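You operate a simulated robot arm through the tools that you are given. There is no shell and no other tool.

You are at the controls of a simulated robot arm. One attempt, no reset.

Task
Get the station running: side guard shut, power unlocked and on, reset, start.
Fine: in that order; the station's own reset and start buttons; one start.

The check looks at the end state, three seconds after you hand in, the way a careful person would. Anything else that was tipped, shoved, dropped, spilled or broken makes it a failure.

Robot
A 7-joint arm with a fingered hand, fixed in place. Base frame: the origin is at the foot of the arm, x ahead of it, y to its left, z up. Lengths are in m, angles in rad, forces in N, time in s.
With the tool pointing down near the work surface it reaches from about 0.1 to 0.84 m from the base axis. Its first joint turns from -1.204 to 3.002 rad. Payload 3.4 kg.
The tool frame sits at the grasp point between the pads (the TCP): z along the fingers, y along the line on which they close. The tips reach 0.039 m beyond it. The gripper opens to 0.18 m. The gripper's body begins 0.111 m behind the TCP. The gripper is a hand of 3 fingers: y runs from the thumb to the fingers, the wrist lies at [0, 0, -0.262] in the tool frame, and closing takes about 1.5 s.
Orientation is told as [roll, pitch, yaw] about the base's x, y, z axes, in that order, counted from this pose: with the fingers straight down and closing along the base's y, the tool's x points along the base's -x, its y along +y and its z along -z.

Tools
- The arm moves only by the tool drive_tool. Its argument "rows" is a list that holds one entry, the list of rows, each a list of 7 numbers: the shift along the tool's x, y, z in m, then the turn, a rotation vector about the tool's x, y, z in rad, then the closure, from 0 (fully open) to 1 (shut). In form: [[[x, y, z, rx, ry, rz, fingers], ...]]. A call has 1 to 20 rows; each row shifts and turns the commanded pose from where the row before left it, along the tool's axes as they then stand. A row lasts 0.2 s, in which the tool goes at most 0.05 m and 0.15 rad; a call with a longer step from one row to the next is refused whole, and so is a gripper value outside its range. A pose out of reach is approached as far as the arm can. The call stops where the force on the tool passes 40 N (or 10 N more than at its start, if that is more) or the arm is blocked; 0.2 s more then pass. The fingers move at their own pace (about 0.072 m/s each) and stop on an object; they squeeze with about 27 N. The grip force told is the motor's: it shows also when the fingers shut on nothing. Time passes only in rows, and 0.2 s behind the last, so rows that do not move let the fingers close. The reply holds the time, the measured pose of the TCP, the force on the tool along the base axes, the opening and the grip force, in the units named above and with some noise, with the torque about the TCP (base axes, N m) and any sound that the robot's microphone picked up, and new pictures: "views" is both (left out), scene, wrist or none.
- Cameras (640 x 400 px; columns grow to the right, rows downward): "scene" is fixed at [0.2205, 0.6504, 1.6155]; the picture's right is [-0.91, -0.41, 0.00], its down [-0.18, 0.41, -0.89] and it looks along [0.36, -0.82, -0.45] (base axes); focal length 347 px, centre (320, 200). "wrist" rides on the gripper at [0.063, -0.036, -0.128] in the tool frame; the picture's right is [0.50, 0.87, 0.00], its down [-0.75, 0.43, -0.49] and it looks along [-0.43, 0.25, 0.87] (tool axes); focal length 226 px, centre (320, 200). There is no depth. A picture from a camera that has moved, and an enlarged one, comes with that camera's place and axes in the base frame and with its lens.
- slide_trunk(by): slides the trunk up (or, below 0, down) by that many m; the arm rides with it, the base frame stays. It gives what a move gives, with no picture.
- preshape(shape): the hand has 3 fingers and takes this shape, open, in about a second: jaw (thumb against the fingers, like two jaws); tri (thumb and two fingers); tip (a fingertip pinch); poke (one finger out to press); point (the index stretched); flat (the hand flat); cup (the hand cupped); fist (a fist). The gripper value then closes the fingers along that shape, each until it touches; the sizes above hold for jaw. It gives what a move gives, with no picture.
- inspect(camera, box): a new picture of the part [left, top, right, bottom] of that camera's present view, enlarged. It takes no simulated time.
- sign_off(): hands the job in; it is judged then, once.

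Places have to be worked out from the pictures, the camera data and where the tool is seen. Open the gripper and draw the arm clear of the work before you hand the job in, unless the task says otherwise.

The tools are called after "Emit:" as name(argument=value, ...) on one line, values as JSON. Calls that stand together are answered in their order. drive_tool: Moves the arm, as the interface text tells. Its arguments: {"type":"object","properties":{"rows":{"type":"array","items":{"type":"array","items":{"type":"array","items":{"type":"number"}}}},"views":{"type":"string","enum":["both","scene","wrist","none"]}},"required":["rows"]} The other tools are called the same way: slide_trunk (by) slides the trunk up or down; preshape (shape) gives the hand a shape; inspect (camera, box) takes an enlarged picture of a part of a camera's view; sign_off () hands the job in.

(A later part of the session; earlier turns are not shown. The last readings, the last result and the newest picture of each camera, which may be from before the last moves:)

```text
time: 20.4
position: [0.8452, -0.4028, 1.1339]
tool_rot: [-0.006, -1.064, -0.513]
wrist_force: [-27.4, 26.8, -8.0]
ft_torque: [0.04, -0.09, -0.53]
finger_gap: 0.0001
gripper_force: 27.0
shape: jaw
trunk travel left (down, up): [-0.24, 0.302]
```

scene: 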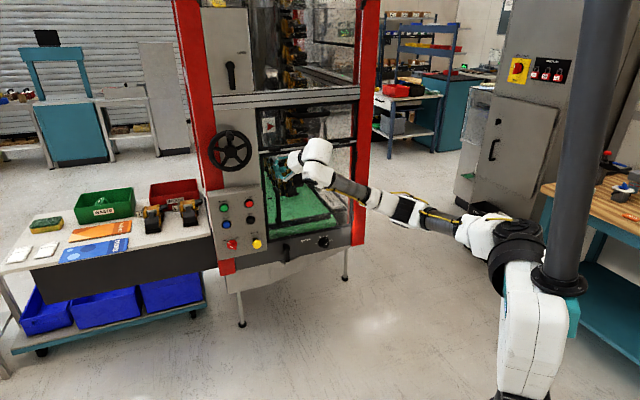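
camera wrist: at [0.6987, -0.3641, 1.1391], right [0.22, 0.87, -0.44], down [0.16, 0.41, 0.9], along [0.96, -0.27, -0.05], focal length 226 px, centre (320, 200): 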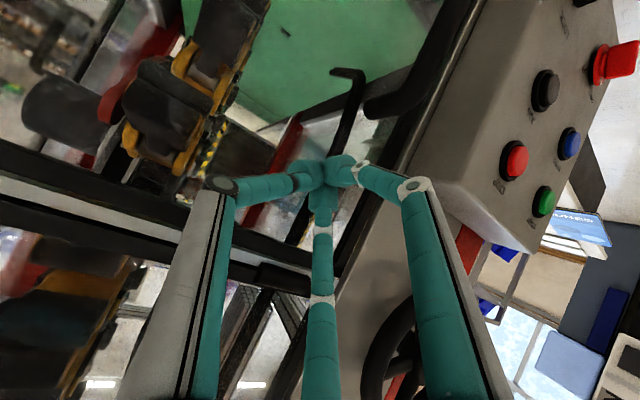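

Nearly 40 N and firm: the guard is shut against its stop. I'll retreat straight back along the normal and look at it.

Emit:
drive_tool(rows=[[[0.0048, 0, -0.0088, 0, 0, 0, 1], [0.0097, 0, -0.0175, 0, 0, 0, 1], [0.0097, 0, -0.0175, 0, 0, 0, 1], [0.0097, 0, -0.0175, 0, 0, 0, 1], [0.0097, 0, -0.0175, 0, 0, 0, 1], [0.0097, 0, -0.0175, 0, 0, 0, 1], [0.0097, 0, -0.0175, 0, 0, 0, 1], [0.0097, 0, -0.0175, 0, 0, 0, 1], [0.0097, 0, -0.0175, 0, 0, 0, 1], [0.0097, 0, -0.0175, 0, 0, 0, 1]]])

Emit:
inspect(camera="scene", box=[230, 130, 380, 270])

Emit:
inspect(camera="scene", box=[250, 140, 310, 250])

```text
time: 22.6
position: [0.6832, -0.3146, 1.1319]
tool_rot: [0.002, -1.063, -0.524]
wrist_force: [0.2, 0.3, -0.2]
ft_torque: [-0.01, -0.01, -0.01]
finger_gap: 0.0
gripper_force: 27.0
shape: jaw
trunk travel left (down, up): [-0.24, 0.302]
camera wrist: at [0.5401, -0.2754, 1.1392], right [0.22, 0.87, -0.44], down [0.16, 0.41, 0.9], along [0.96, -0.27, -0.05], focal length 226 px, centre (320, 200)
```

scene: 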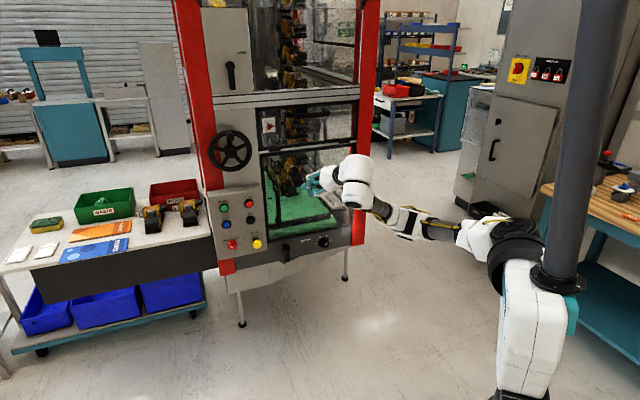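
wrist: 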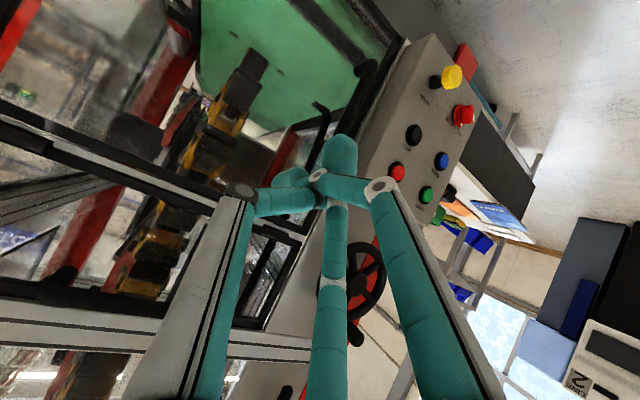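

```text
2.86 times, centred on (305, 200) of scene
camera zoom: at [0.2205, 0.6504, 1.6155], right [-0.91, -0.41, 0.0], down [-0.18, 0.41, -0.89], along [0.36, -0.82, -0.45], focal length 992 px, centre (363, 200)
```

zoom: 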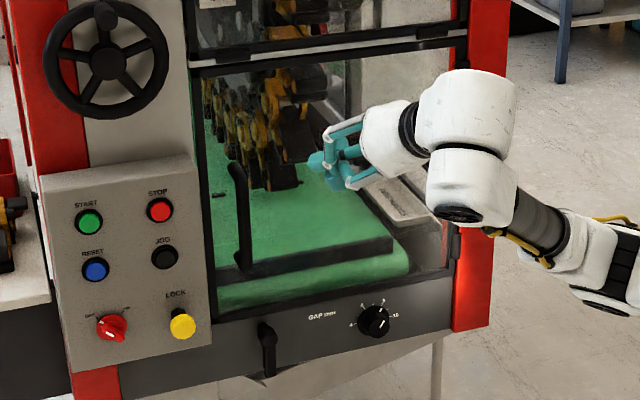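

```text
3.64 times, centred on (280, 195) of scene
camera zoom: at [0.2205, 0.6504, 1.6155], right [-0.91, -0.41, 0.0], down [-0.18, 0.41, -0.89], along [0.36, -0.82, -0.45], focal length 1262 px, centre (466, 218)
```

zoom: 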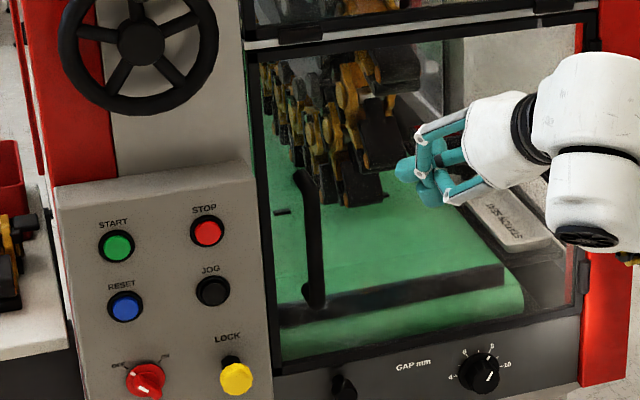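

The guard stays shut, flush with the frame. Next is the control panel; I'll zoom the wrist view on it so I can triangulate the controls.

Emit:
inspect(camera="wrist", box=[380, 50, 500, 125])

Emit:
inspect(camera="wrist", box=[360, 120, 480, 215])

```text
5.33 times, centred on (440, 88) of wrist
camera zoom: at [0.5401, -0.2754, 1.1392], right [0.22, 0.87, -0.44], down [0.16, 0.41, 0.9], along [0.96, -0.27, -0.05], focal length 1206 px, centre (-320, 800)
```

zoom: 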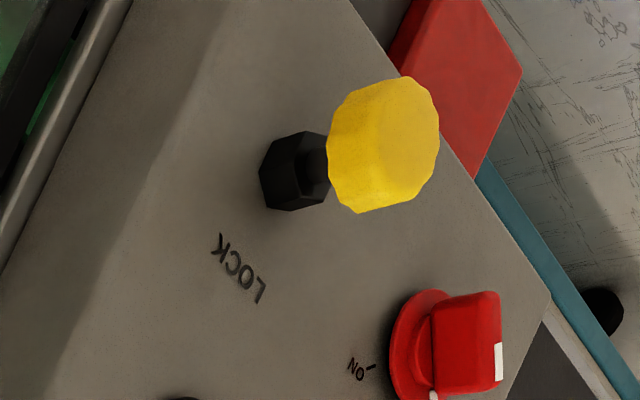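

```text
4.21 times, centred on (420, 168) of wrist
camera zoom: at [0.5401, -0.2754, 1.1392], right [0.22, 0.87, -0.44], down [0.16, 0.41, 0.9], along [0.96, -0.27, -0.05], focal length 952 px, centre (-101, 337)
```

zoom: 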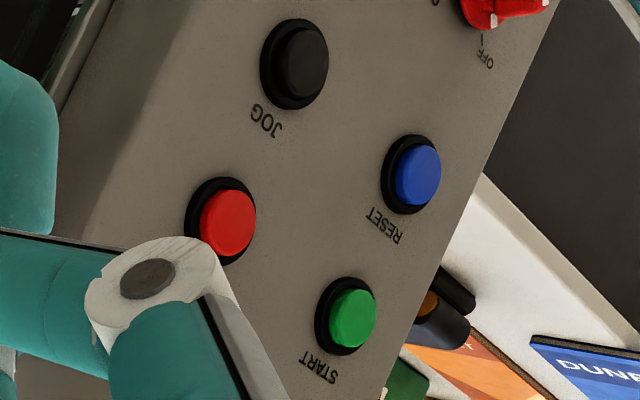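

From both cameras the panel comes out vertical, facing (-0.71, 0.71). I place LOCK's knob near (0.895, -0.271, 0.862), the switch near (0.982, -0.231, 0.862), RESET at (0.986, -0.22, 0.956) and START at (0.986, -0.22, 1.027). I'll turn the hand horizontal facing the panel and move to a standoff in front of LOCK.

Emit:
drive_tool(rows=[[[0, 0, 0, 0.1142, 0, 0.0635, 0.6], [0, 0, 0, 0.1142, 0, 0.0635, 0.6], [0, 0, 0, 0, -0.127, 0, 0.6], [0, 0, 0, 0, -0.127, 0, 0.6], [0, 0, 0, 0, -0.127, 0, 0.6], [0, 0, 0, 0, -0.127, 0, 0.6], [0.027, 0.0181, -0.0017, 0, 0, 0, 0.6], [0.027, 0.0181, -0.0017, 0, 0, 0, 0.6], [0.027, 0.0181, -0.0017, 0, 0, 0, 0.6], [0.027, 0.0181, -0.0017, 0, 0, 0, 0.6], [0.027, 0.0181, -0.0017, 0, 0, 0, 0.6], [0.027, 0.0181, -0.0017, 0, 0, 0, 0.6], [0.027, 0.0181, -0.0017, 0, 0, 0, 0.6], [0.027, 0.0181, -0.0017, 0, 0, 0, 0.6], [0.027, 0.0181, -0.0017, 0, 0, 0, 0.6], [0.027, 0.0181, -0.0017, 0, 0, 0, 0.6]]])

```text
time: 25.9
position: [0.7966, -0.1708, 0.8605]
tool_rot: [-2.207, -1.569, 1.425]
wrist_force: [0.0, 0.6, 0.1]
ft_torque: [-0.01, 0.03, -0.03]
finger_gap: 0.0716
gripper_force: 0.0
shape: jaw
trunk travel left (down, up): [-0.24, 0.302]
camera wrist: at [0.6802, -0.1057, 0.7981], right [0.61, 0.61, -0.5], down [-0.04, 0.66, 0.75], along [0.79, -0.44, 0.43], focal length 226 px, centre (320, 200)
```

scene: 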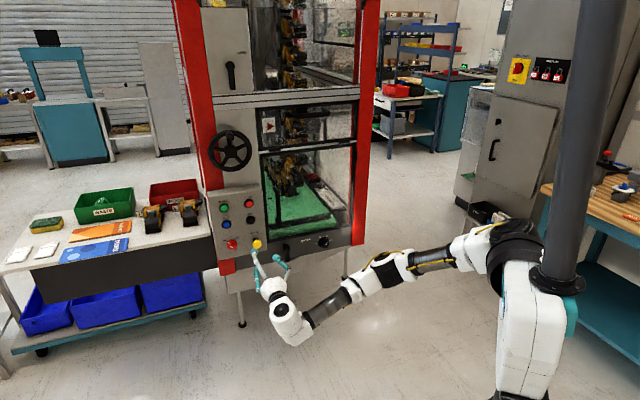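
wrist: 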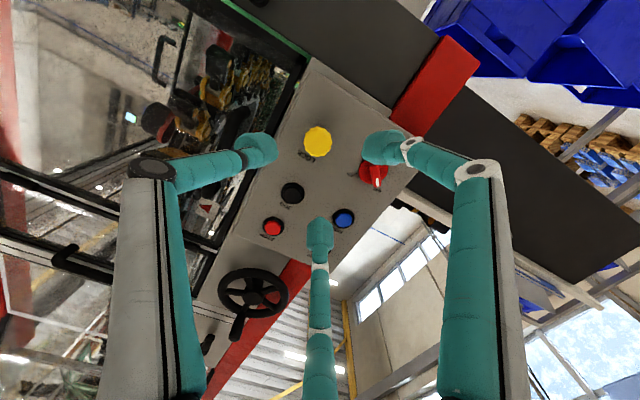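

The hand faces the panel squarely and the yellow knob lies almost on the tool axis. I'll zoom in to measure the remaining offset.

Emit:
inspect(camera="wrist", box=[250, 90, 410, 190])

Emit:
inspect(camera="scene", box=[200, 180, 320, 280])

```text
4.00 times, centred on (330, 140) of wrist
camera zoom: at [0.6802, -0.1057, 0.7981], right [0.61, 0.61, -0.5], down [-0.04, 0.66, 0.75], along [0.79, -0.44, 0.43], focal length 904 px, centre (280, 440)
```

zoom: 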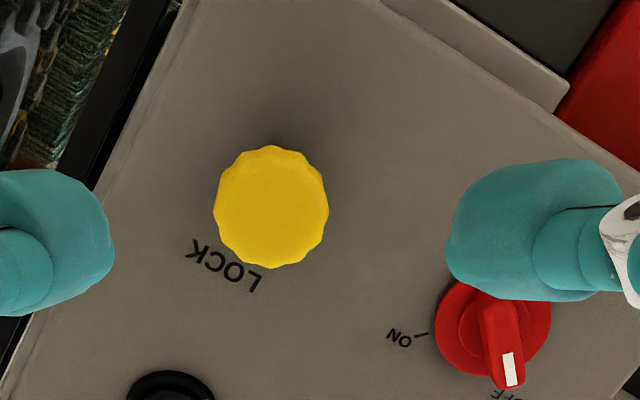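

```text
4.00 times, centred on (260, 230) of scene
camera zoom: at [0.2205, 0.6504, 1.6155], right [-0.91, -0.41, 0.0], down [-0.18, 0.41, -0.89], along [0.36, -0.82, -0.45], focal length 1388 px, centre (560, 80)
```

zoom: 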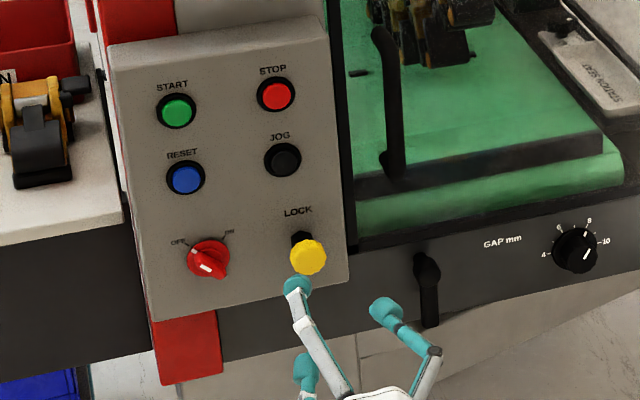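

The knob is about 33 mm wide and within 3 mm of the tool axis. I'll shift by 2–3 mm and approach most of the way with the fingers part open.

Emit:
drive_tool(rows=[[[0, -0.0025, 0.02, 0, 0, 0, 0.6], [0, 0, 0.02, 0, 0, 0, 0.6], [0, 0, 0.02, 0, 0, 0, 0.6], [0, 0, 0.02, 0, 0, 0, 0.6], [0, 0, 0.01, 0, 0, 0, 0.6]]])

Emit:
inspect(camera="scene", box=[220, 210, 320, 290])

```text
time: 27.1
position: [0.8584, -0.2395, 0.8616]
tool_rot: [-1.956, -1.57, 1.171]
wrist_force: [0.6, 0.1, 0.0]
ft_torque: [-0.02, -0.01, 0.0]
finger_gap: 0.0716
gripper_force: 0.1
shape: jaw
trunk travel left (down, up): [-0.24, 0.302]
camera wrist: at [0.7428, -0.174, 0.7995], right [0.61, 0.61, -0.5], down [-0.04, 0.66, 0.75], along [0.79, -0.44, 0.43], focal length 226 px, centre (320, 200)
```

scene: 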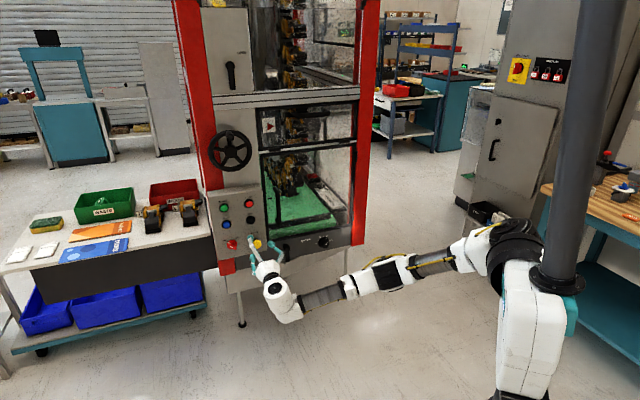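
wrist: 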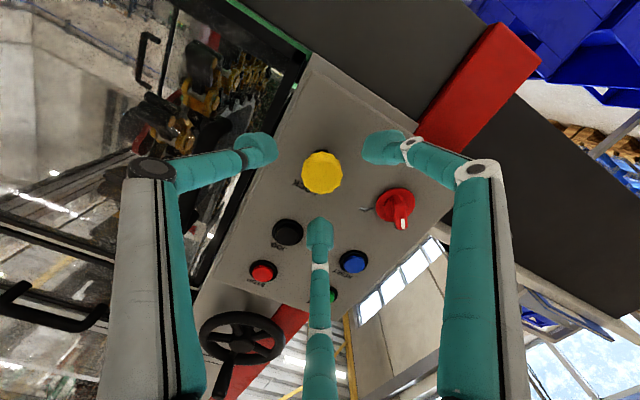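

```text
5.00 times, centred on (270, 250) of scene
camera zoom: at [0.2205, 0.6504, 1.6155], right [-0.91, -0.41, 0.0], down [-0.18, 0.41, -0.89], along [0.36, -0.82, -0.45], focal length 1735 px, centre (570, -50)
```

zoom: 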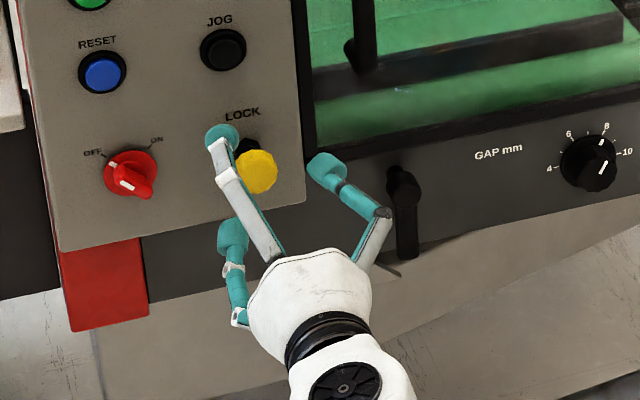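

The fingertips are around the knob's rim and centred. I'll advance 33 mm more in small steps, so the pads reach past the knob without touching the panel.

Emit:
drive_tool(rows=[[[0, 0, 0.011, 0, 0, 0, 0.6], [0, 0, 0.011, 0, 0, 0, 0.6], [0, 0, 0.011, 0, 0, 0, 0.6], [0, 0, 0, 0, 0, 0, 0.6]]])

Emit:
inspect(camera="scene", box=[220, 210, 320, 290])

Emit:
inspect(camera="wrist", box=[220, 100, 420, 260])

```text
time: 28.1
position: [0.8822, -0.2629, 0.8631]
tool_rot: [-2.9, -1.568, 2.117]
wrist_force: [0.4, 0.0, -0.3]
ft_torque: [-0.03, 0.01, -0.01]
finger_gap: 0.0717
gripper_force: 0.0
shape: jaw
trunk travel left (down, up): [-0.24, 0.302]
camera wrist: at [0.7663, -0.1976, 0.8], right [0.61, 0.61, -0.5], down [-0.04, 0.66, 0.75], along [0.79, -0.44, 0.43], focal length 226 px, centre (320, 200)
```

scene: 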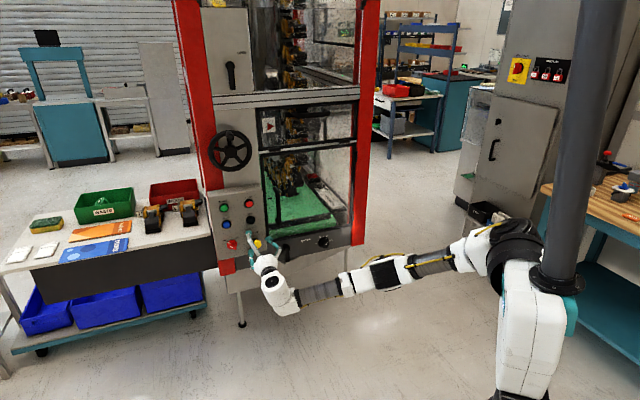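
wrist: 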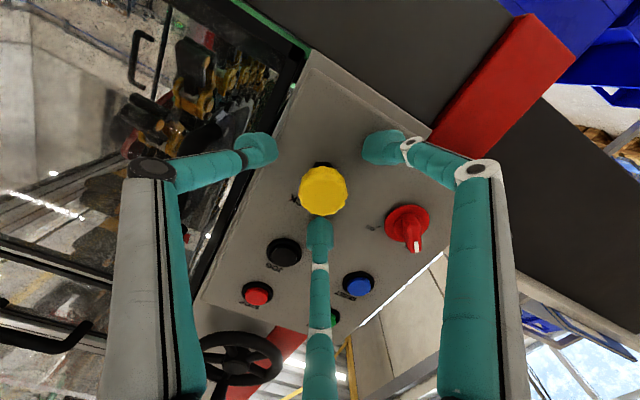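

```text
5.00 times, centred on (270, 250) of scene
camera zoom: at [0.2205, 0.6504, 1.6155], right [-0.91, -0.41, 0.0], down [-0.18, 0.41, -0.89], along [0.36, -0.82, -0.45], focal length 1735 px, centre (570, -50)
```

zoom: 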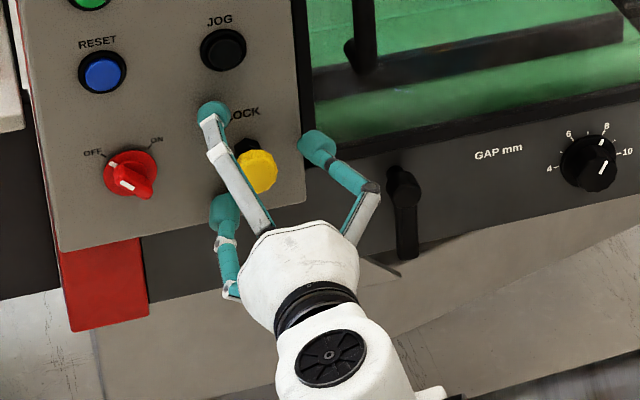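

```text
2.50 times, centred on (320, 180) of wrist
camera zoom: at [0.7663, -0.1976, 0.8], right [0.61, 0.61, -0.5], down [-0.04, 0.66, 0.75], along [0.79, -0.44, 0.43], focal length 565 px, centre (320, 250)
```

zoom: 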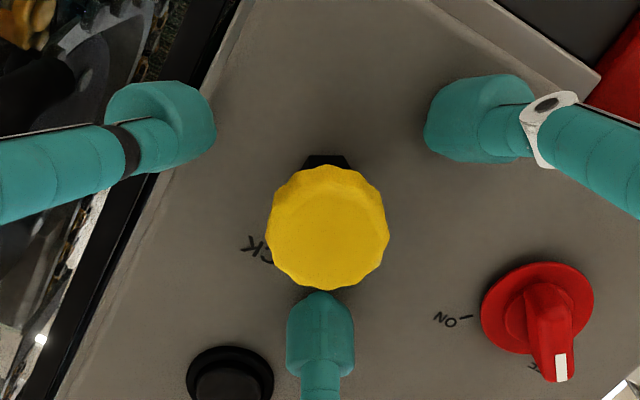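

The knob is centred between the three pads. I'll close the fingers on it.

Emit:
drive_tool(rows=[[[0, 0, 0, 0, 0, 0, 1], [0, 0, 0, 0, 0, 0, 1], [0, 0, 0, 0, 0, 0, 1], [0, 0, 0, 0, 0, 0, 1], [0, 0, 0, 0, 0, 0, 1], [0, 0, 0, 0, 0, 0, 1]]])

Emit:
inspect(camera="scene", box=[220, 210, 320, 290])

Emit:
inspect(camera="wrist", box=[220, 100, 420, 260])

```text
time: 29.6
position: [0.8816, -0.2594, 0.8627]
tool_rot: [-2.88, -1.568, 2.099]
wrist_force: [-16.8, 8.8, -1.5]
ft_torque: [0.11, 0.1, 0.23]
finger_gap: 0.0163
gripper_force: 27.3
shape: jaw
trunk travel left (down, up): [-0.24, 0.302]
camera wrist: at [0.7646, -0.1957, 0.8003], right [0.61, 0.61, -0.5], down [-0.04, 0.66, 0.75], along [0.79, -0.44, 0.43], focal length 226 px, centre (320, 200)
```

scene: 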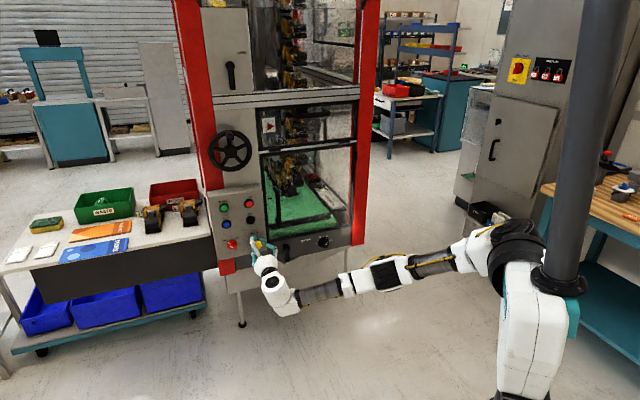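
wrist: 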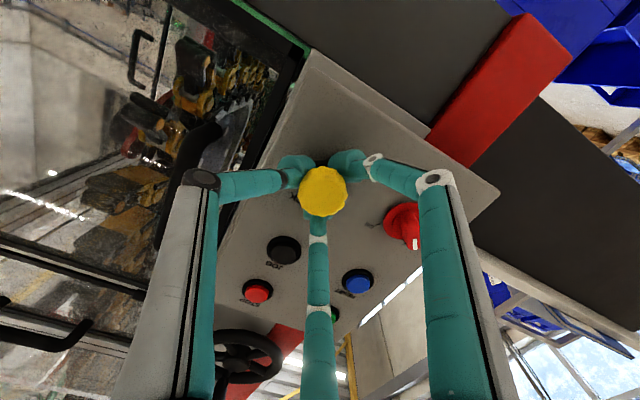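

```text
5.00 times, centred on (270, 250) of scene
camera zoom: at [0.2205, 0.6504, 1.6155], right [-0.91, -0.41, 0.0], down [-0.18, 0.41, -0.89], along [0.36, -0.82, -0.45], focal length 1735 px, centre (570, -50)
```

zoom: 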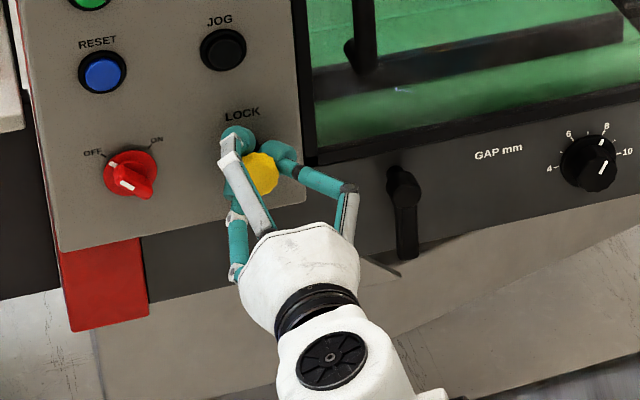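

```text
2.50 times, centred on (320, 180) of wrist
camera zoom: at [0.7646, -0.1957, 0.8003], right [0.61, 0.61, -0.5], down [-0.04, 0.66, 0.75], along [0.79, -0.44, 0.43], focal length 565 px, centre (320, 250)
```

zoom: 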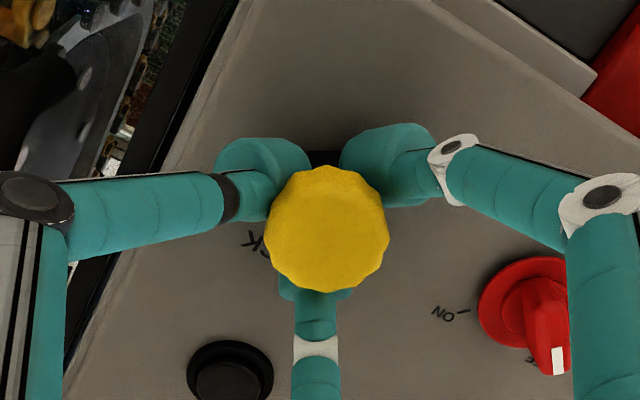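

The pads closed to 16 mm, so they sit behind the knob's head on its neck, which is good for pulling. I'll pull outward along the panel normal in small steps.

Emit:
drive_tool(rows=[[[0, 0, -0.004, 0, 0, 0, 1], [0, 0, -0.004, 0, 0, 0, 1], [0, 0, -0.004, 0, 0, 0, 1], [0, 0, 0, 0, 0, 0, 1]]])

Emit:
inspect(camera="wrist", box=[220, 100, 420, 260])

Emit:
inspect(camera="scene", box=[220, 210, 320, 290])

```text
time: 30.6
position: [0.8753, -0.2611, 0.8602]
tool_rot: [0.052, -1.571, -0.842]
wrist_force: [24.0, -23.1, 6.1]
ft_torque: [-0.11, -0.08, 0.06]
finger_gap: 0.0085
gripper_force: 27.3
shape: jaw
trunk travel left (down, up): [-0.24, 0.302]
camera wrist: at [0.759, -0.1945, 0.7984], right [0.61, 0.61, -0.5], down [-0.04, 0.66, 0.75], along [0.79, -0.45, 0.43], focal length 226 px, centre (320, 200)
```

scene: 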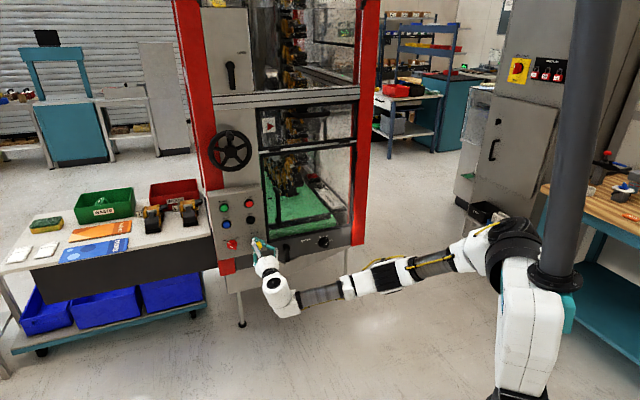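
wrist: 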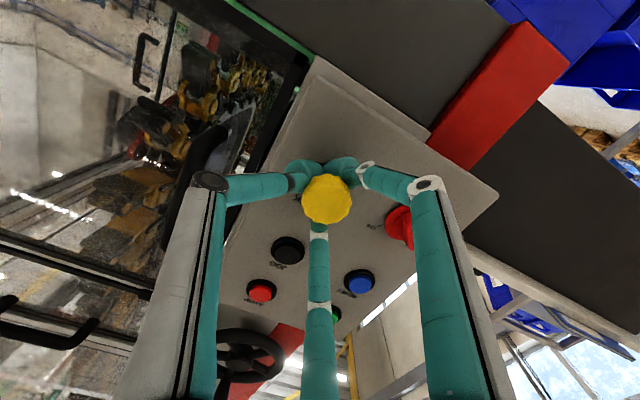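

```text
2.50 times, centred on (320, 180) of wrist
camera zoom: at [0.759, -0.1945, 0.7984], right [0.61, 0.61, -0.5], down [-0.04, 0.66, 0.75], along [0.79, -0.45, 0.43], focal length 565 px, centre (320, 250)
```

zoom: 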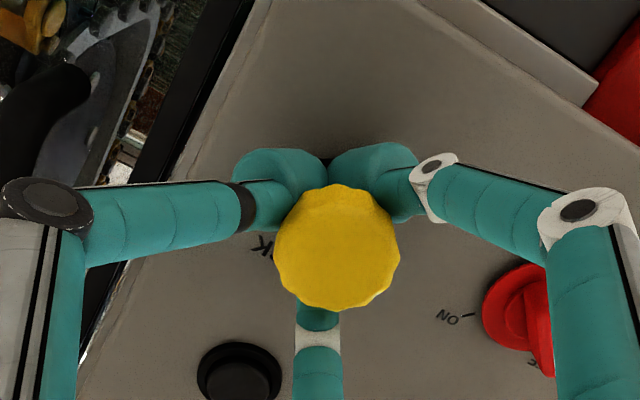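

```text
5.00 times, centred on (270, 250) of scene
camera zoom: at [0.2205, 0.6504, 1.6155], right [-0.91, -0.41, 0.0], down [-0.18, 0.41, -0.89], along [0.36, -0.82, -0.45], focal length 1735 px, centre (570, -50)
```

zoom: 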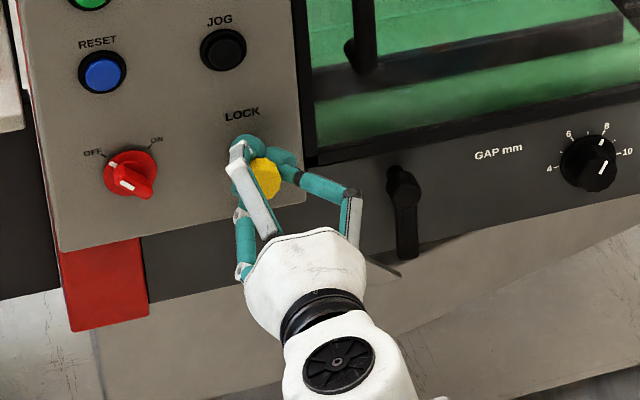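

The knob is being pulled with about 34 N and has come out roughly 3–4 mm. I'll pull a bit more and see whether it keeps travelling.

Emit:
drive_tool(rows=[[[0, 0, -0.002, 0, 0, 0, 1], [0, 0, -0.002, 0, 0, 0, 1], [0, 0, 0, 0, 0, 0, 1]]], views="wrist")

Emit:
inspect(camera="wrist", box=[220, 100, 420, 260])

Emit:
inspect(camera="scene", box=[240, 225, 290, 265])

```text
time: 31.0
position: [0.8724, -0.2603, 0.8625]
tool_rot: [-2.119, -1.565, 1.317]
wrist_force: [32.7, -29.8, -6.3]
ft_torque: [0.05, 0.07, -0.04]
finger_gap: 0.0064
gripper_force: 26.8
shape: jaw
trunk travel left (down, up): [-0.24, 0.302]
stopped in row 2: the force on the tool passed its limit at 45 N (the readings are from after the stop); the commanded pose is now the measured one
camera wrist: at [0.7567, -0.1938, 0.7997], right [0.62, 0.6, -0.5], down [-0.03, 0.66, 0.75], along [0.78, -0.45, 0.43], focal length 226 px, centre (320, 200)
```

wrist: 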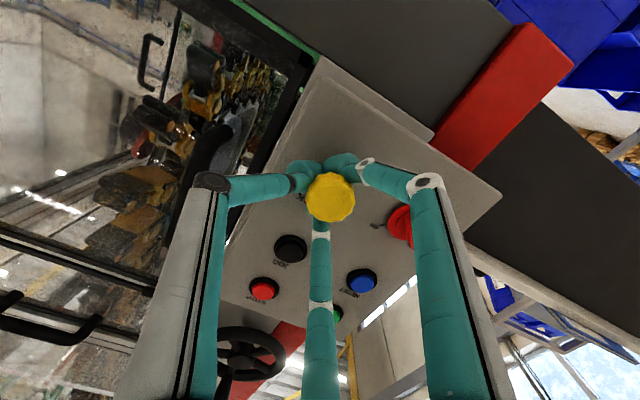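

```text
2.50 times, centred on (320, 180) of wrist
camera zoom: at [0.7567, -0.1938, 0.7997], right [0.62, 0.6, -0.5], down [-0.03, 0.66, 0.75], along [0.78, -0.45, 0.43], focal length 565 px, centre (320, 250)
```

zoom: 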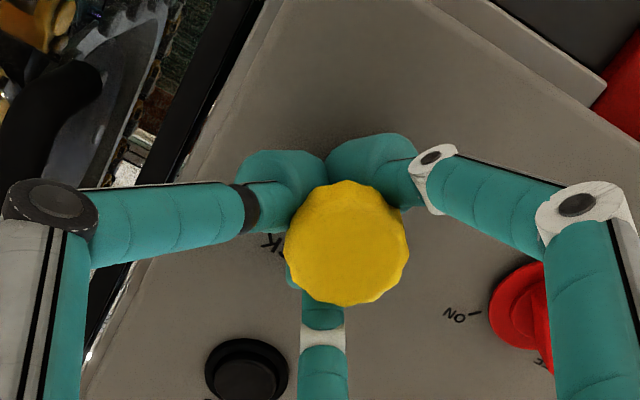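

```text
10.00 times, centred on (265, 245) of scene
camera zoom: at [0.2205, 0.6504, 1.6155], right [-0.91, -0.41, 0.0], down [-0.18, 0.41, -0.89], along [0.36, -0.82, -0.45], focal length 3471 px, centre (870, -250)
```

zoom: 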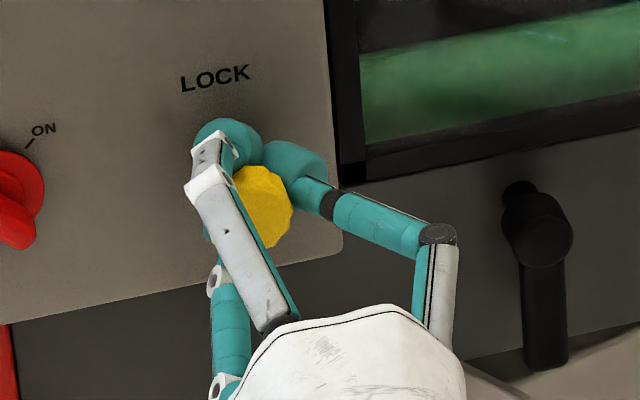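

The pull stopped at 45 N with the knob about 1 cm out, which feels like an end stop. I'll ease the pull to see whether the knob stays out by itself or springs back.

Emit:
drive_tool(rows=[[[0, 0, 0.003, 0, 0, 0, 1], [0, 0, 0.003, 0, 0, 0, 1], [0, 0, 0, 0, 0, 0, 1]]], views="wrist")

Emit:
inspect(camera="scene", box=[240, 225, 290, 265])

Emit:
inspect(camera="wrist", box=[220, 100, 420, 260])

```text
time: 31.8
position: [0.8754, -0.2593, 0.8637]
tool_rot: [-2.45, -1.566, 1.658]
wrist_force: [13.9, -23.9, -13.9]
ft_torque: [0.23, 0.07, -0.14]
finger_gap: 0.0071
gripper_force: 26.7
shape: jaw
trunk travel left (down, up): [-0.24, 0.302]
camera wrist: at [0.7592, -0.1932, 0.8009], right [0.62, 0.61, -0.5], down [-0.04, 0.66, 0.75], along [0.79, -0.45, 0.43], focal length 226 px, centre (320, 200)
```

wrist: 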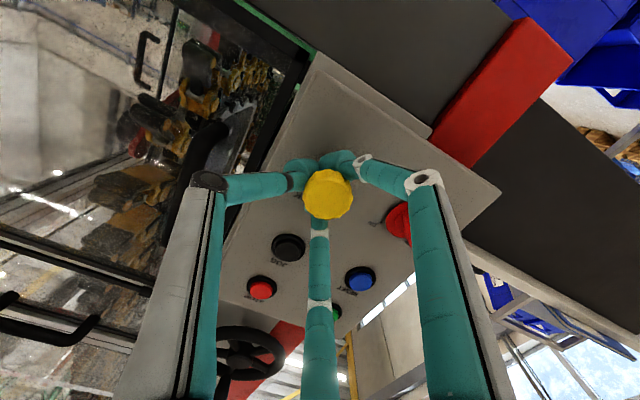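

```text
10.00 times, centred on (265, 245) of scene
camera zoom: at [0.2205, 0.6504, 1.6155], right [-0.91, -0.41, 0.0], down [-0.18, 0.41, -0.89], along [0.36, -0.82, -0.45], focal length 3471 px, centre (870, -250)
```

zoom: 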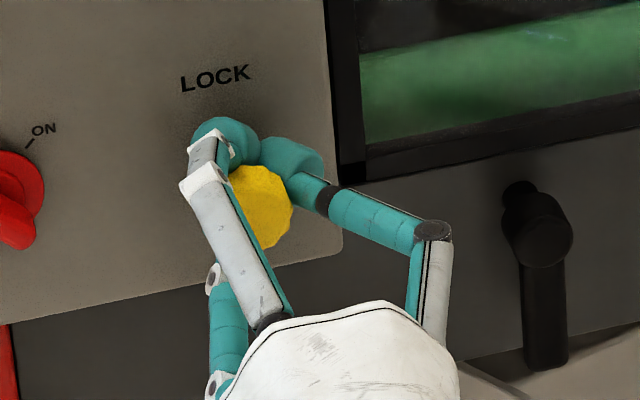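

```text
2.50 times, centred on (320, 180) of wrist
camera zoom: at [0.7592, -0.1932, 0.8009], right [0.62, 0.61, -0.5], down [-0.04, 0.66, 0.75], along [0.79, -0.45, 0.43], focal length 565 px, centre (320, 250)
```

zoom: 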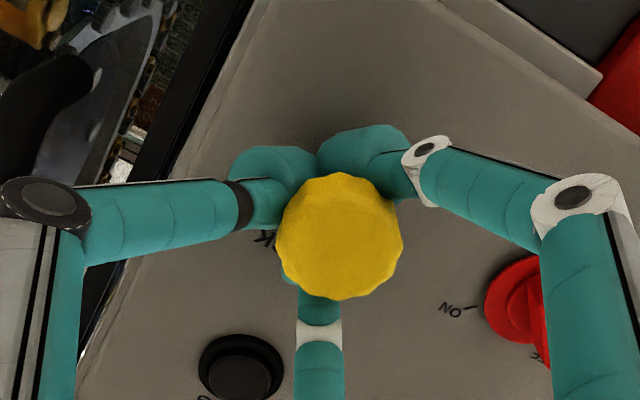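

The knob hasn't moved back although the pull eased. I'll open the fingers and check whether it stays out.

Emit:
drive_tool(rows=[[[0, 0, 0.001, 0, 0, 0, 0.8], [0, 0, 0, 0, 0, 0, 0.65], [0, 0, 0, 0, 0, 0, 0.6], [0, 0, 0, 0, 0, 0, 0.6]]], views="wrist")

Emit:
inspect(camera="scene", box=[240, 225, 290, 265])

Emit:
inspect(camera="wrist", box=[220, 100, 420, 260])

```text
time: 32.8
position: [0.8746, -0.2591, 0.869]
tool_rot: [2.93, -1.564, 2.562]
wrist_force: [0.6, 0.1, -0.1]
ft_torque: [-0.03, -0.01, 0.0]
finger_gap: 0.0713
gripper_force: 0.0
shape: jaw
trunk travel left (down, up): [-0.24, 0.302]
camera wrist: at [0.7596, -0.1947, 0.8044], right [0.62, 0.61, -0.5], down [-0.04, 0.66, 0.75], along [0.79, -0.44, 0.43], focal length 226 px, centre (320, 200)
```

wrist: 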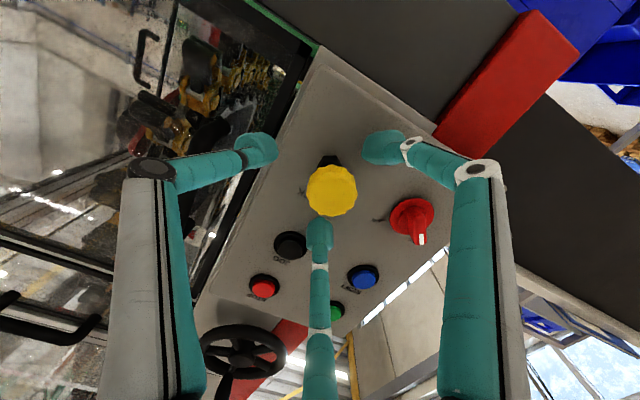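

```text
10.00 times, centred on (265, 245) of scene
camera zoom: at [0.2205, 0.6504, 1.6155], right [-0.91, -0.41, 0.0], down [-0.18, 0.41, -0.89], along [0.36, -0.82, -0.45], focal length 3471 px, centre (870, -250)
```

zoom: 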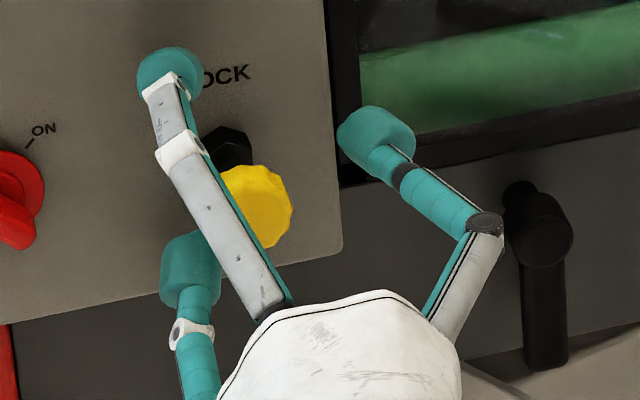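

```text
2.50 times, centred on (320, 180) of wrist
camera zoom: at [0.7596, -0.1947, 0.8044], right [0.62, 0.61, -0.5], down [-0.04, 0.66, 0.75], along [0.79, -0.44, 0.43], focal length 565 px, centre (320, 250)
```

zoom: 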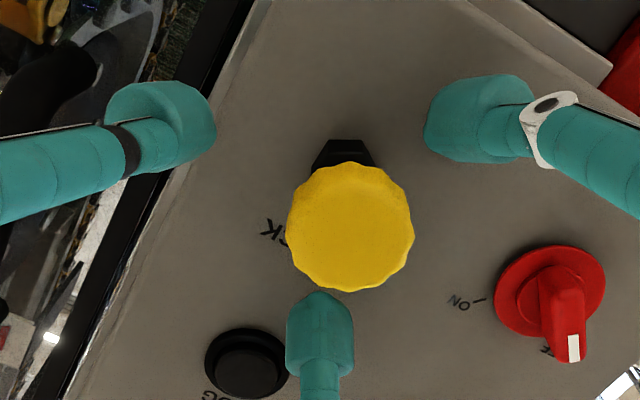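

With the fingers open, the knob still stands about 14 mm further out than before and stays there, so the plunger is parked out. I'll recentre, back straight off it, and move in front of the OFF/ON switch.

Emit:
drive_tool(rows=[[[0.006, 0.006, 0, 0, 0, 0, 0.55], [0, 0, -0.02, 0, 0, 0, 0.55], [0, 0, -0.02, 0, 0, 0, 0.55], [0, 0, -0.02, 0, 0, 0, 0.55], [0, 0, -0.02, 0, 0, 0, 0.55], [0, 0, -0.02, 0, 0, 0, 0.55], [0, 0.03, 0, 0, 0, 0, 0.55], [0, 0.03, 0, 0, 0, 0, 0.55], [0, 0.03, 0, 0, 0, 0, 0.55]]])

Emit:
inspect(camera="wrist", box=[240, 80, 400, 180])

Emit:
inspect(camera="scene", box=[215, 220, 275, 260])

```text
time: 34.8
position: [0.8752, -0.1144, 0.8616]
tool_rot: [-3.0, -1.56, 2.211]
wrist_force: [-1.0, 0.1, -0.6]
ft_torque: [-0.02, -0.03, -0.01]
finger_gap: 0.0803
gripper_force: 0.0
shape: jaw
trunk travel left (down, up): [-0.24, 0.302]
camera wrist: at [0.7589, -0.049, 0.7968], right [0.62, 0.61, -0.5], down [-0.04, 0.66, 0.75], along [0.78, -0.44, 0.44], focal length 226 px, centre (320, 200)
```

scene: 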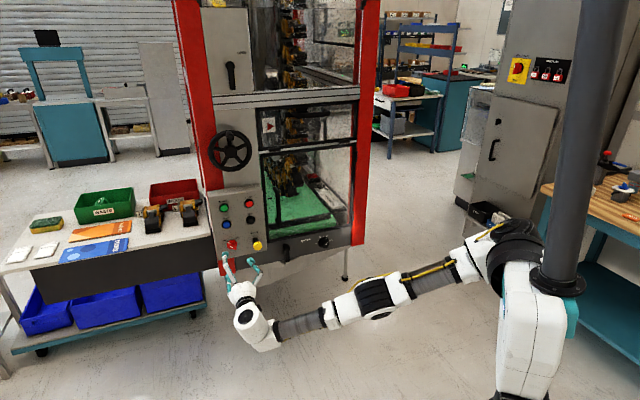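
wrist: 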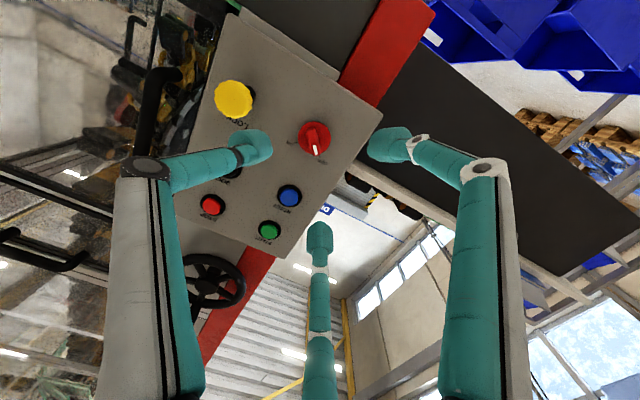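

```text
4.00 times, centred on (320, 130) of wrist
camera zoom: at [0.7589, -0.049, 0.7968], right [0.62, 0.61, -0.5], down [-0.04, 0.66, 0.75], along [0.78, -0.44, 0.44], focal length 904 px, centre (320, 480)
```

zoom: 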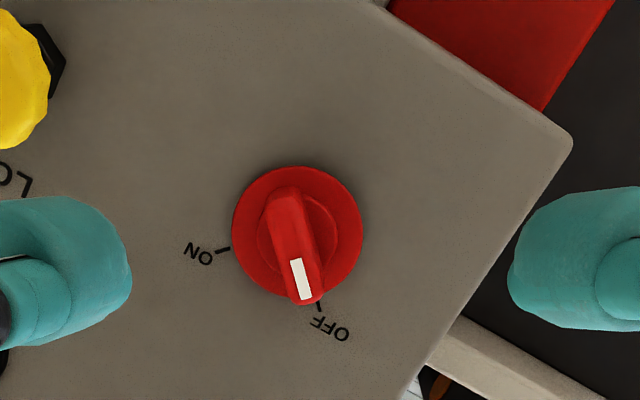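

```text
10.00 times, centred on (245, 240) of scene
camera zoom: at [0.2205, 0.6504, 1.6155], right [-0.91, -0.41, 0.0], down [-0.18, 0.41, -0.89], along [0.36, -0.82, -0.45], focal length 3471 px, centre (1070, -200)
```

zoom: 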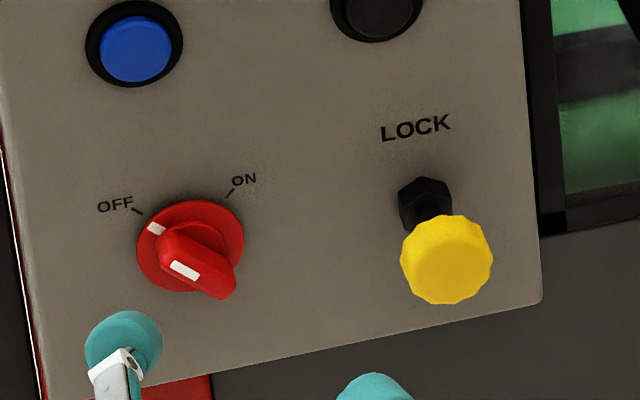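

The plunger is clearly out in the scene view. The switch bar points up-left to OFF at 45°, about 35 mm long and 13 mm thick. I'll centre on it and roll the hand 45° counter-clockwise, putting the thumb square to the bar's flat.

Emit:
drive_tool(rows=[[[0, -0.0075, 0, 0, 0, 0, 0.65], [0, 0, 0, 0, 0, -0.131, 0.65], [0, 0, 0, 0, 0, -0.131, 0.65], [0, 0, 0, 0, 0, -0.131, 0.65], [0, 0, 0, 0, 0, -0.131, 0.65], [0, 0, 0, 0, 0, -0.131, 0.65], [0, 0, 0, 0, 0, -0.131, 0.65], [0, 0, 0, 0, 0, 0, 0.65]]])

Emit:
inspect(camera="wrist", box=[240, 80, 400, 180])

Emit:
inspect(camera="scene", box=[200, 210, 290, 270])

```text
time: 36.6
position: [0.868, -0.1227, 0.8619]
tool_rot: [-1.586, -0.782, 0.791]
wrist_force: [0.0, 0.2, -0.5]
ft_torque: [-0.01, -0.04, -0.01]
finger_gap: 0.0633
gripper_force: 0.0
shape: jaw
trunk travel left (down, up): [-0.24, 0.302]
camera wrist: at [0.7275, -0.0804, 0.8417], right [0.19, 0.17, -0.97], down [0.25, 0.94, 0.22], along [0.95, -0.28, 0.13], focal length 226 px, centre (320, 200)
```

scene: 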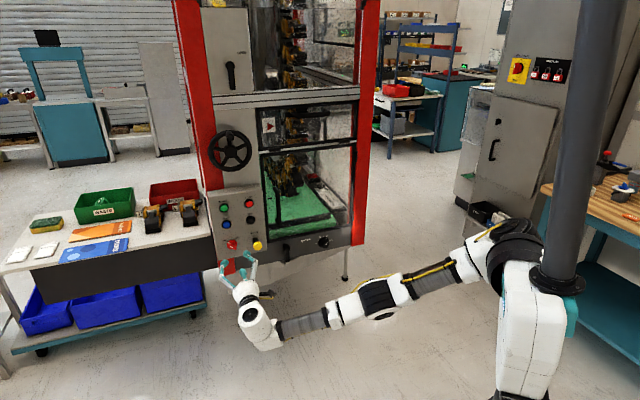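
wrist: 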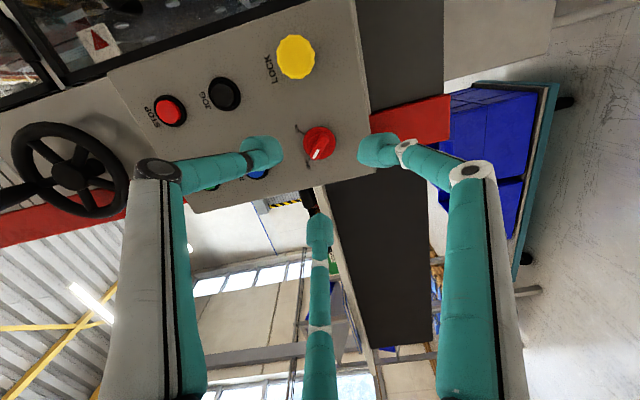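

```text
4.00 times, centred on (320, 130) of wrist
camera zoom: at [0.7275, -0.0804, 0.8417], right [0.19, 0.17, -0.97], down [0.25, 0.94, 0.22], along [0.95, -0.28, 0.13], focal length 904 px, centre (320, 480)
```

zoom: 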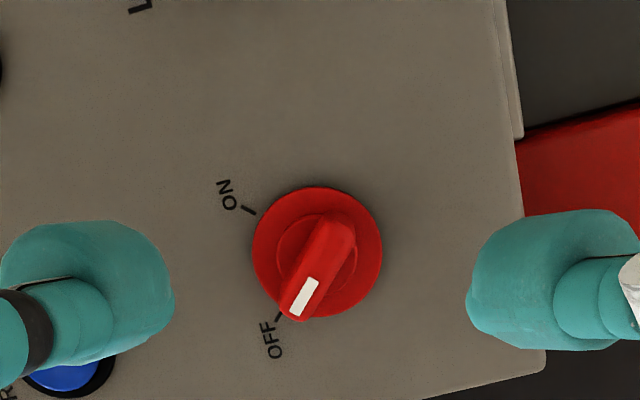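

```text
6.67 times, centred on (245, 240) of scene
camera zoom: at [0.2205, 0.6504, 1.6155], right [-0.91, -0.41, 0.0], down [-0.18, 0.41, -0.89], along [0.36, -0.82, -0.45], focal length 2314 px, centre (820, -67)
```

zoom: 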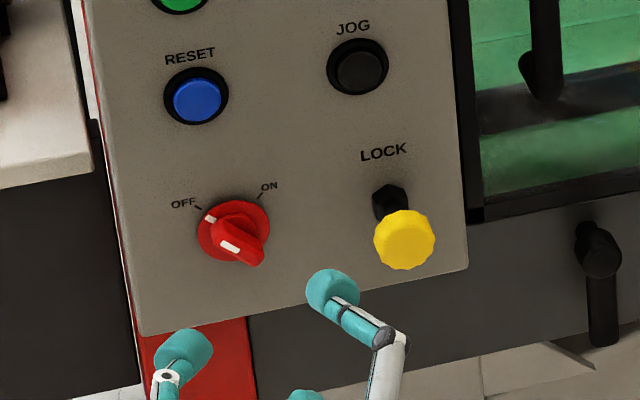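

The thumb is now square to the bar, and the bar centre is about 4 mm to the left of the tool axis. I'll correct that and approach to just short of the knob.

Emit:
drive_tool(rows=[[[-0.0032, 0.0025, 0.01, 0, 0, 0, 0.65], [0, 0, 0.02, 0, 0, 0, 0.65], [0, 0, 0.02, 0, 0, 0, 0.65], [0, 0, 0.02, 0, 0, 0, 0.65], [0, 0, 0.015, 0, 0, 0, 0.65]]])

Emit:
inspect(camera="wrist", box=[220, 100, 420, 240])

Emit:
inspect(camera="scene", box=[200, 210, 290, 270])

```text
time: 37.8
position: [0.9086, -0.1467, 0.8709]
tool_rot: [-1.581, -0.793, 0.803]
wrist_force: [-1.7, 0.0, -0.5]
ft_torque: [0.0, 0.0, 0.0]
finger_gap: 0.0633
gripper_force: 0.0
shape: jaw
out of reach, approached as far as the arm can: row 3, 4, 5
trunk travel left (down, up): [-0.24, 0.302]
camera wrist: at [0.7678, -0.1061, 0.8512], right [0.19, 0.19, -0.96], down [0.23, 0.94, 0.23], along [0.95, -0.27, 0.14], focal length 226 px, centre (320, 200)
```

scene: 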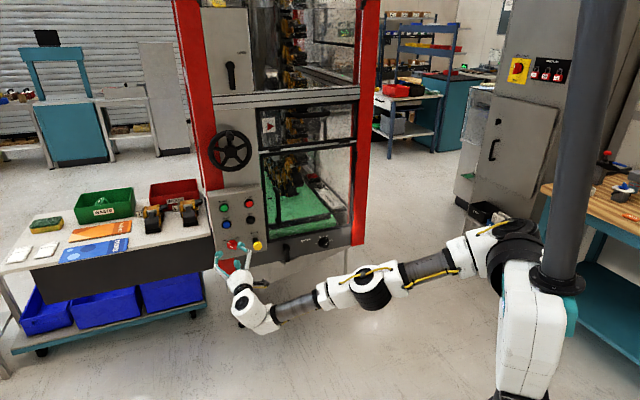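
wrist: 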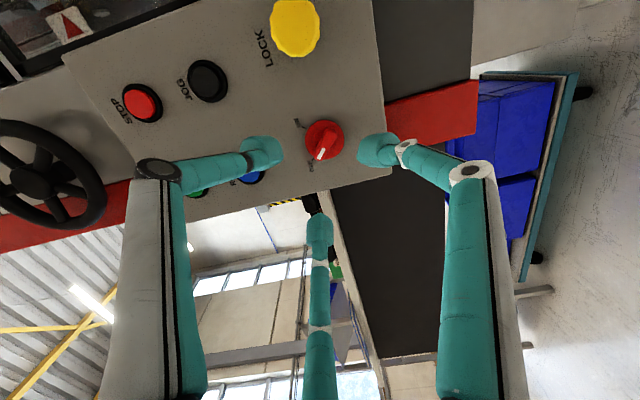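

```text
2.86 times, centred on (320, 170) of wrist
camera zoom: at [0.7678, -0.1061, 0.8512], right [0.19, 0.19, -0.96], down [0.23, 0.94, 0.23], along [0.95, -0.27, 0.14], focal length 646 px, centre (320, 286)
```

zoom: 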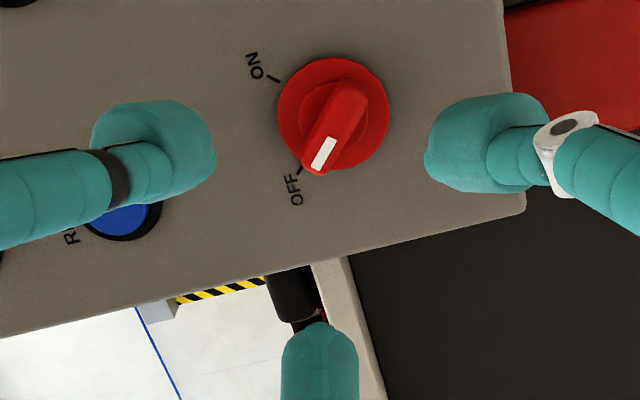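

```text
6.67 times, centred on (245, 240) of scene
camera zoom: at [0.2205, 0.6504, 1.6155], right [-0.91, -0.41, 0.0], down [-0.18, 0.41, -0.89], along [0.36, -0.82, -0.45], focal length 2314 px, centre (820, -67)
```

zoom: 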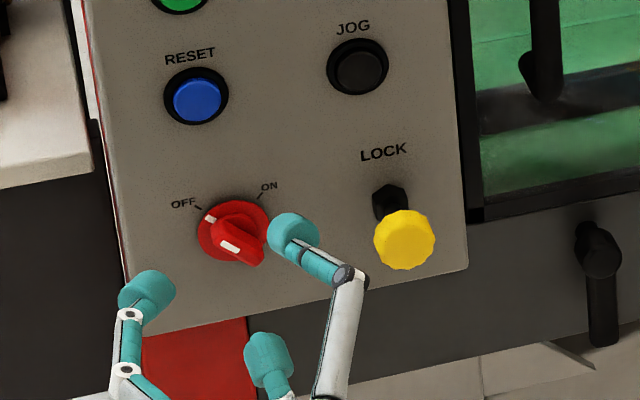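

The arm ran out of reach because the trunk is high. I'll back off, raise the hand 0.2 m in front of the panel, and then lower the trunk by the same amount so the arm works level with the panel.

Emit:
drive_tool(rows=[[[0, 0, -0.02, 0, 0, 0, 0.65], [0, 0, -0.02, 0, 0, 0, 0.65], [-0.0177, -0.0177, -0.01, 0, 0, 0, 0.65], [-0.0177, -0.0177, -0.01, 0, 0, 0, 0.65], [-0.0177, -0.0177, 0, 0, 0, 0, 0.65], [-0.0177, -0.0177, 0, 0, 0, 0, 0.65], [-0.0177, -0.0177, 0, 0, 0, 0, 0.65], [-0.0177, -0.0177, 0, 0, 0, 0, 0.65], [-0.0177, -0.0177, 0, 0, 0, 0, 0.65], [-0.0177, -0.0177, 0, 0, 0, 0, 0.65]]])

```text
time: 40.0
position: [0.861, -0.1024, 1.0749]
tool_rot: [-1.585, -0.784, 0.793]
wrist_force: [-0.2, 0.5, 0.2]
ft_torque: [-0.01, 0.02, -0.02]
finger_gap: 0.0632
gripper_force: 0.1
shape: jaw
trunk travel left (down, up): [-0.24, 0.302]
camera wrist: at [0.7216, -0.0607, 1.0556], right [0.19, 0.17, -0.97], down [0.25, 0.94, 0.22], along [0.95, -0.28, 0.14], focal length 226 px, centre (320, 200)
```

scene: 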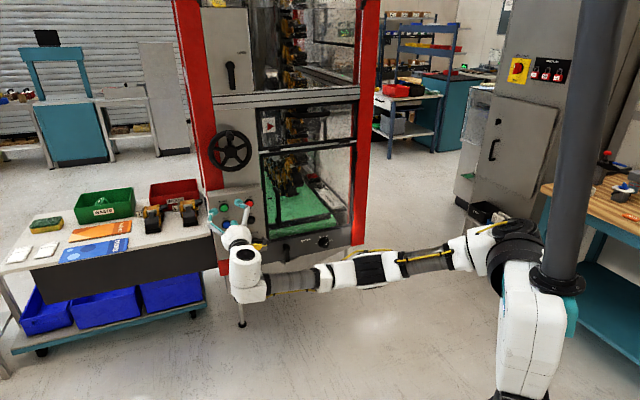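
wrist: 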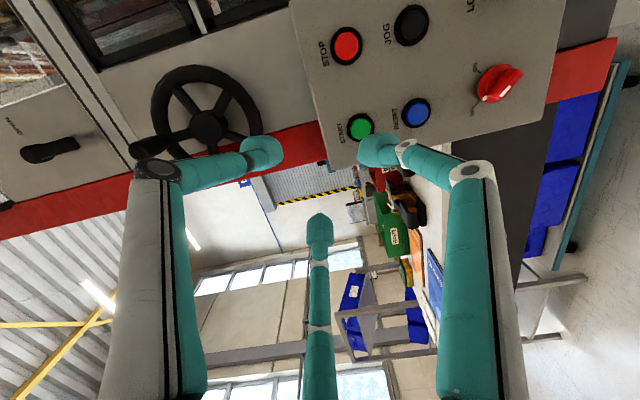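

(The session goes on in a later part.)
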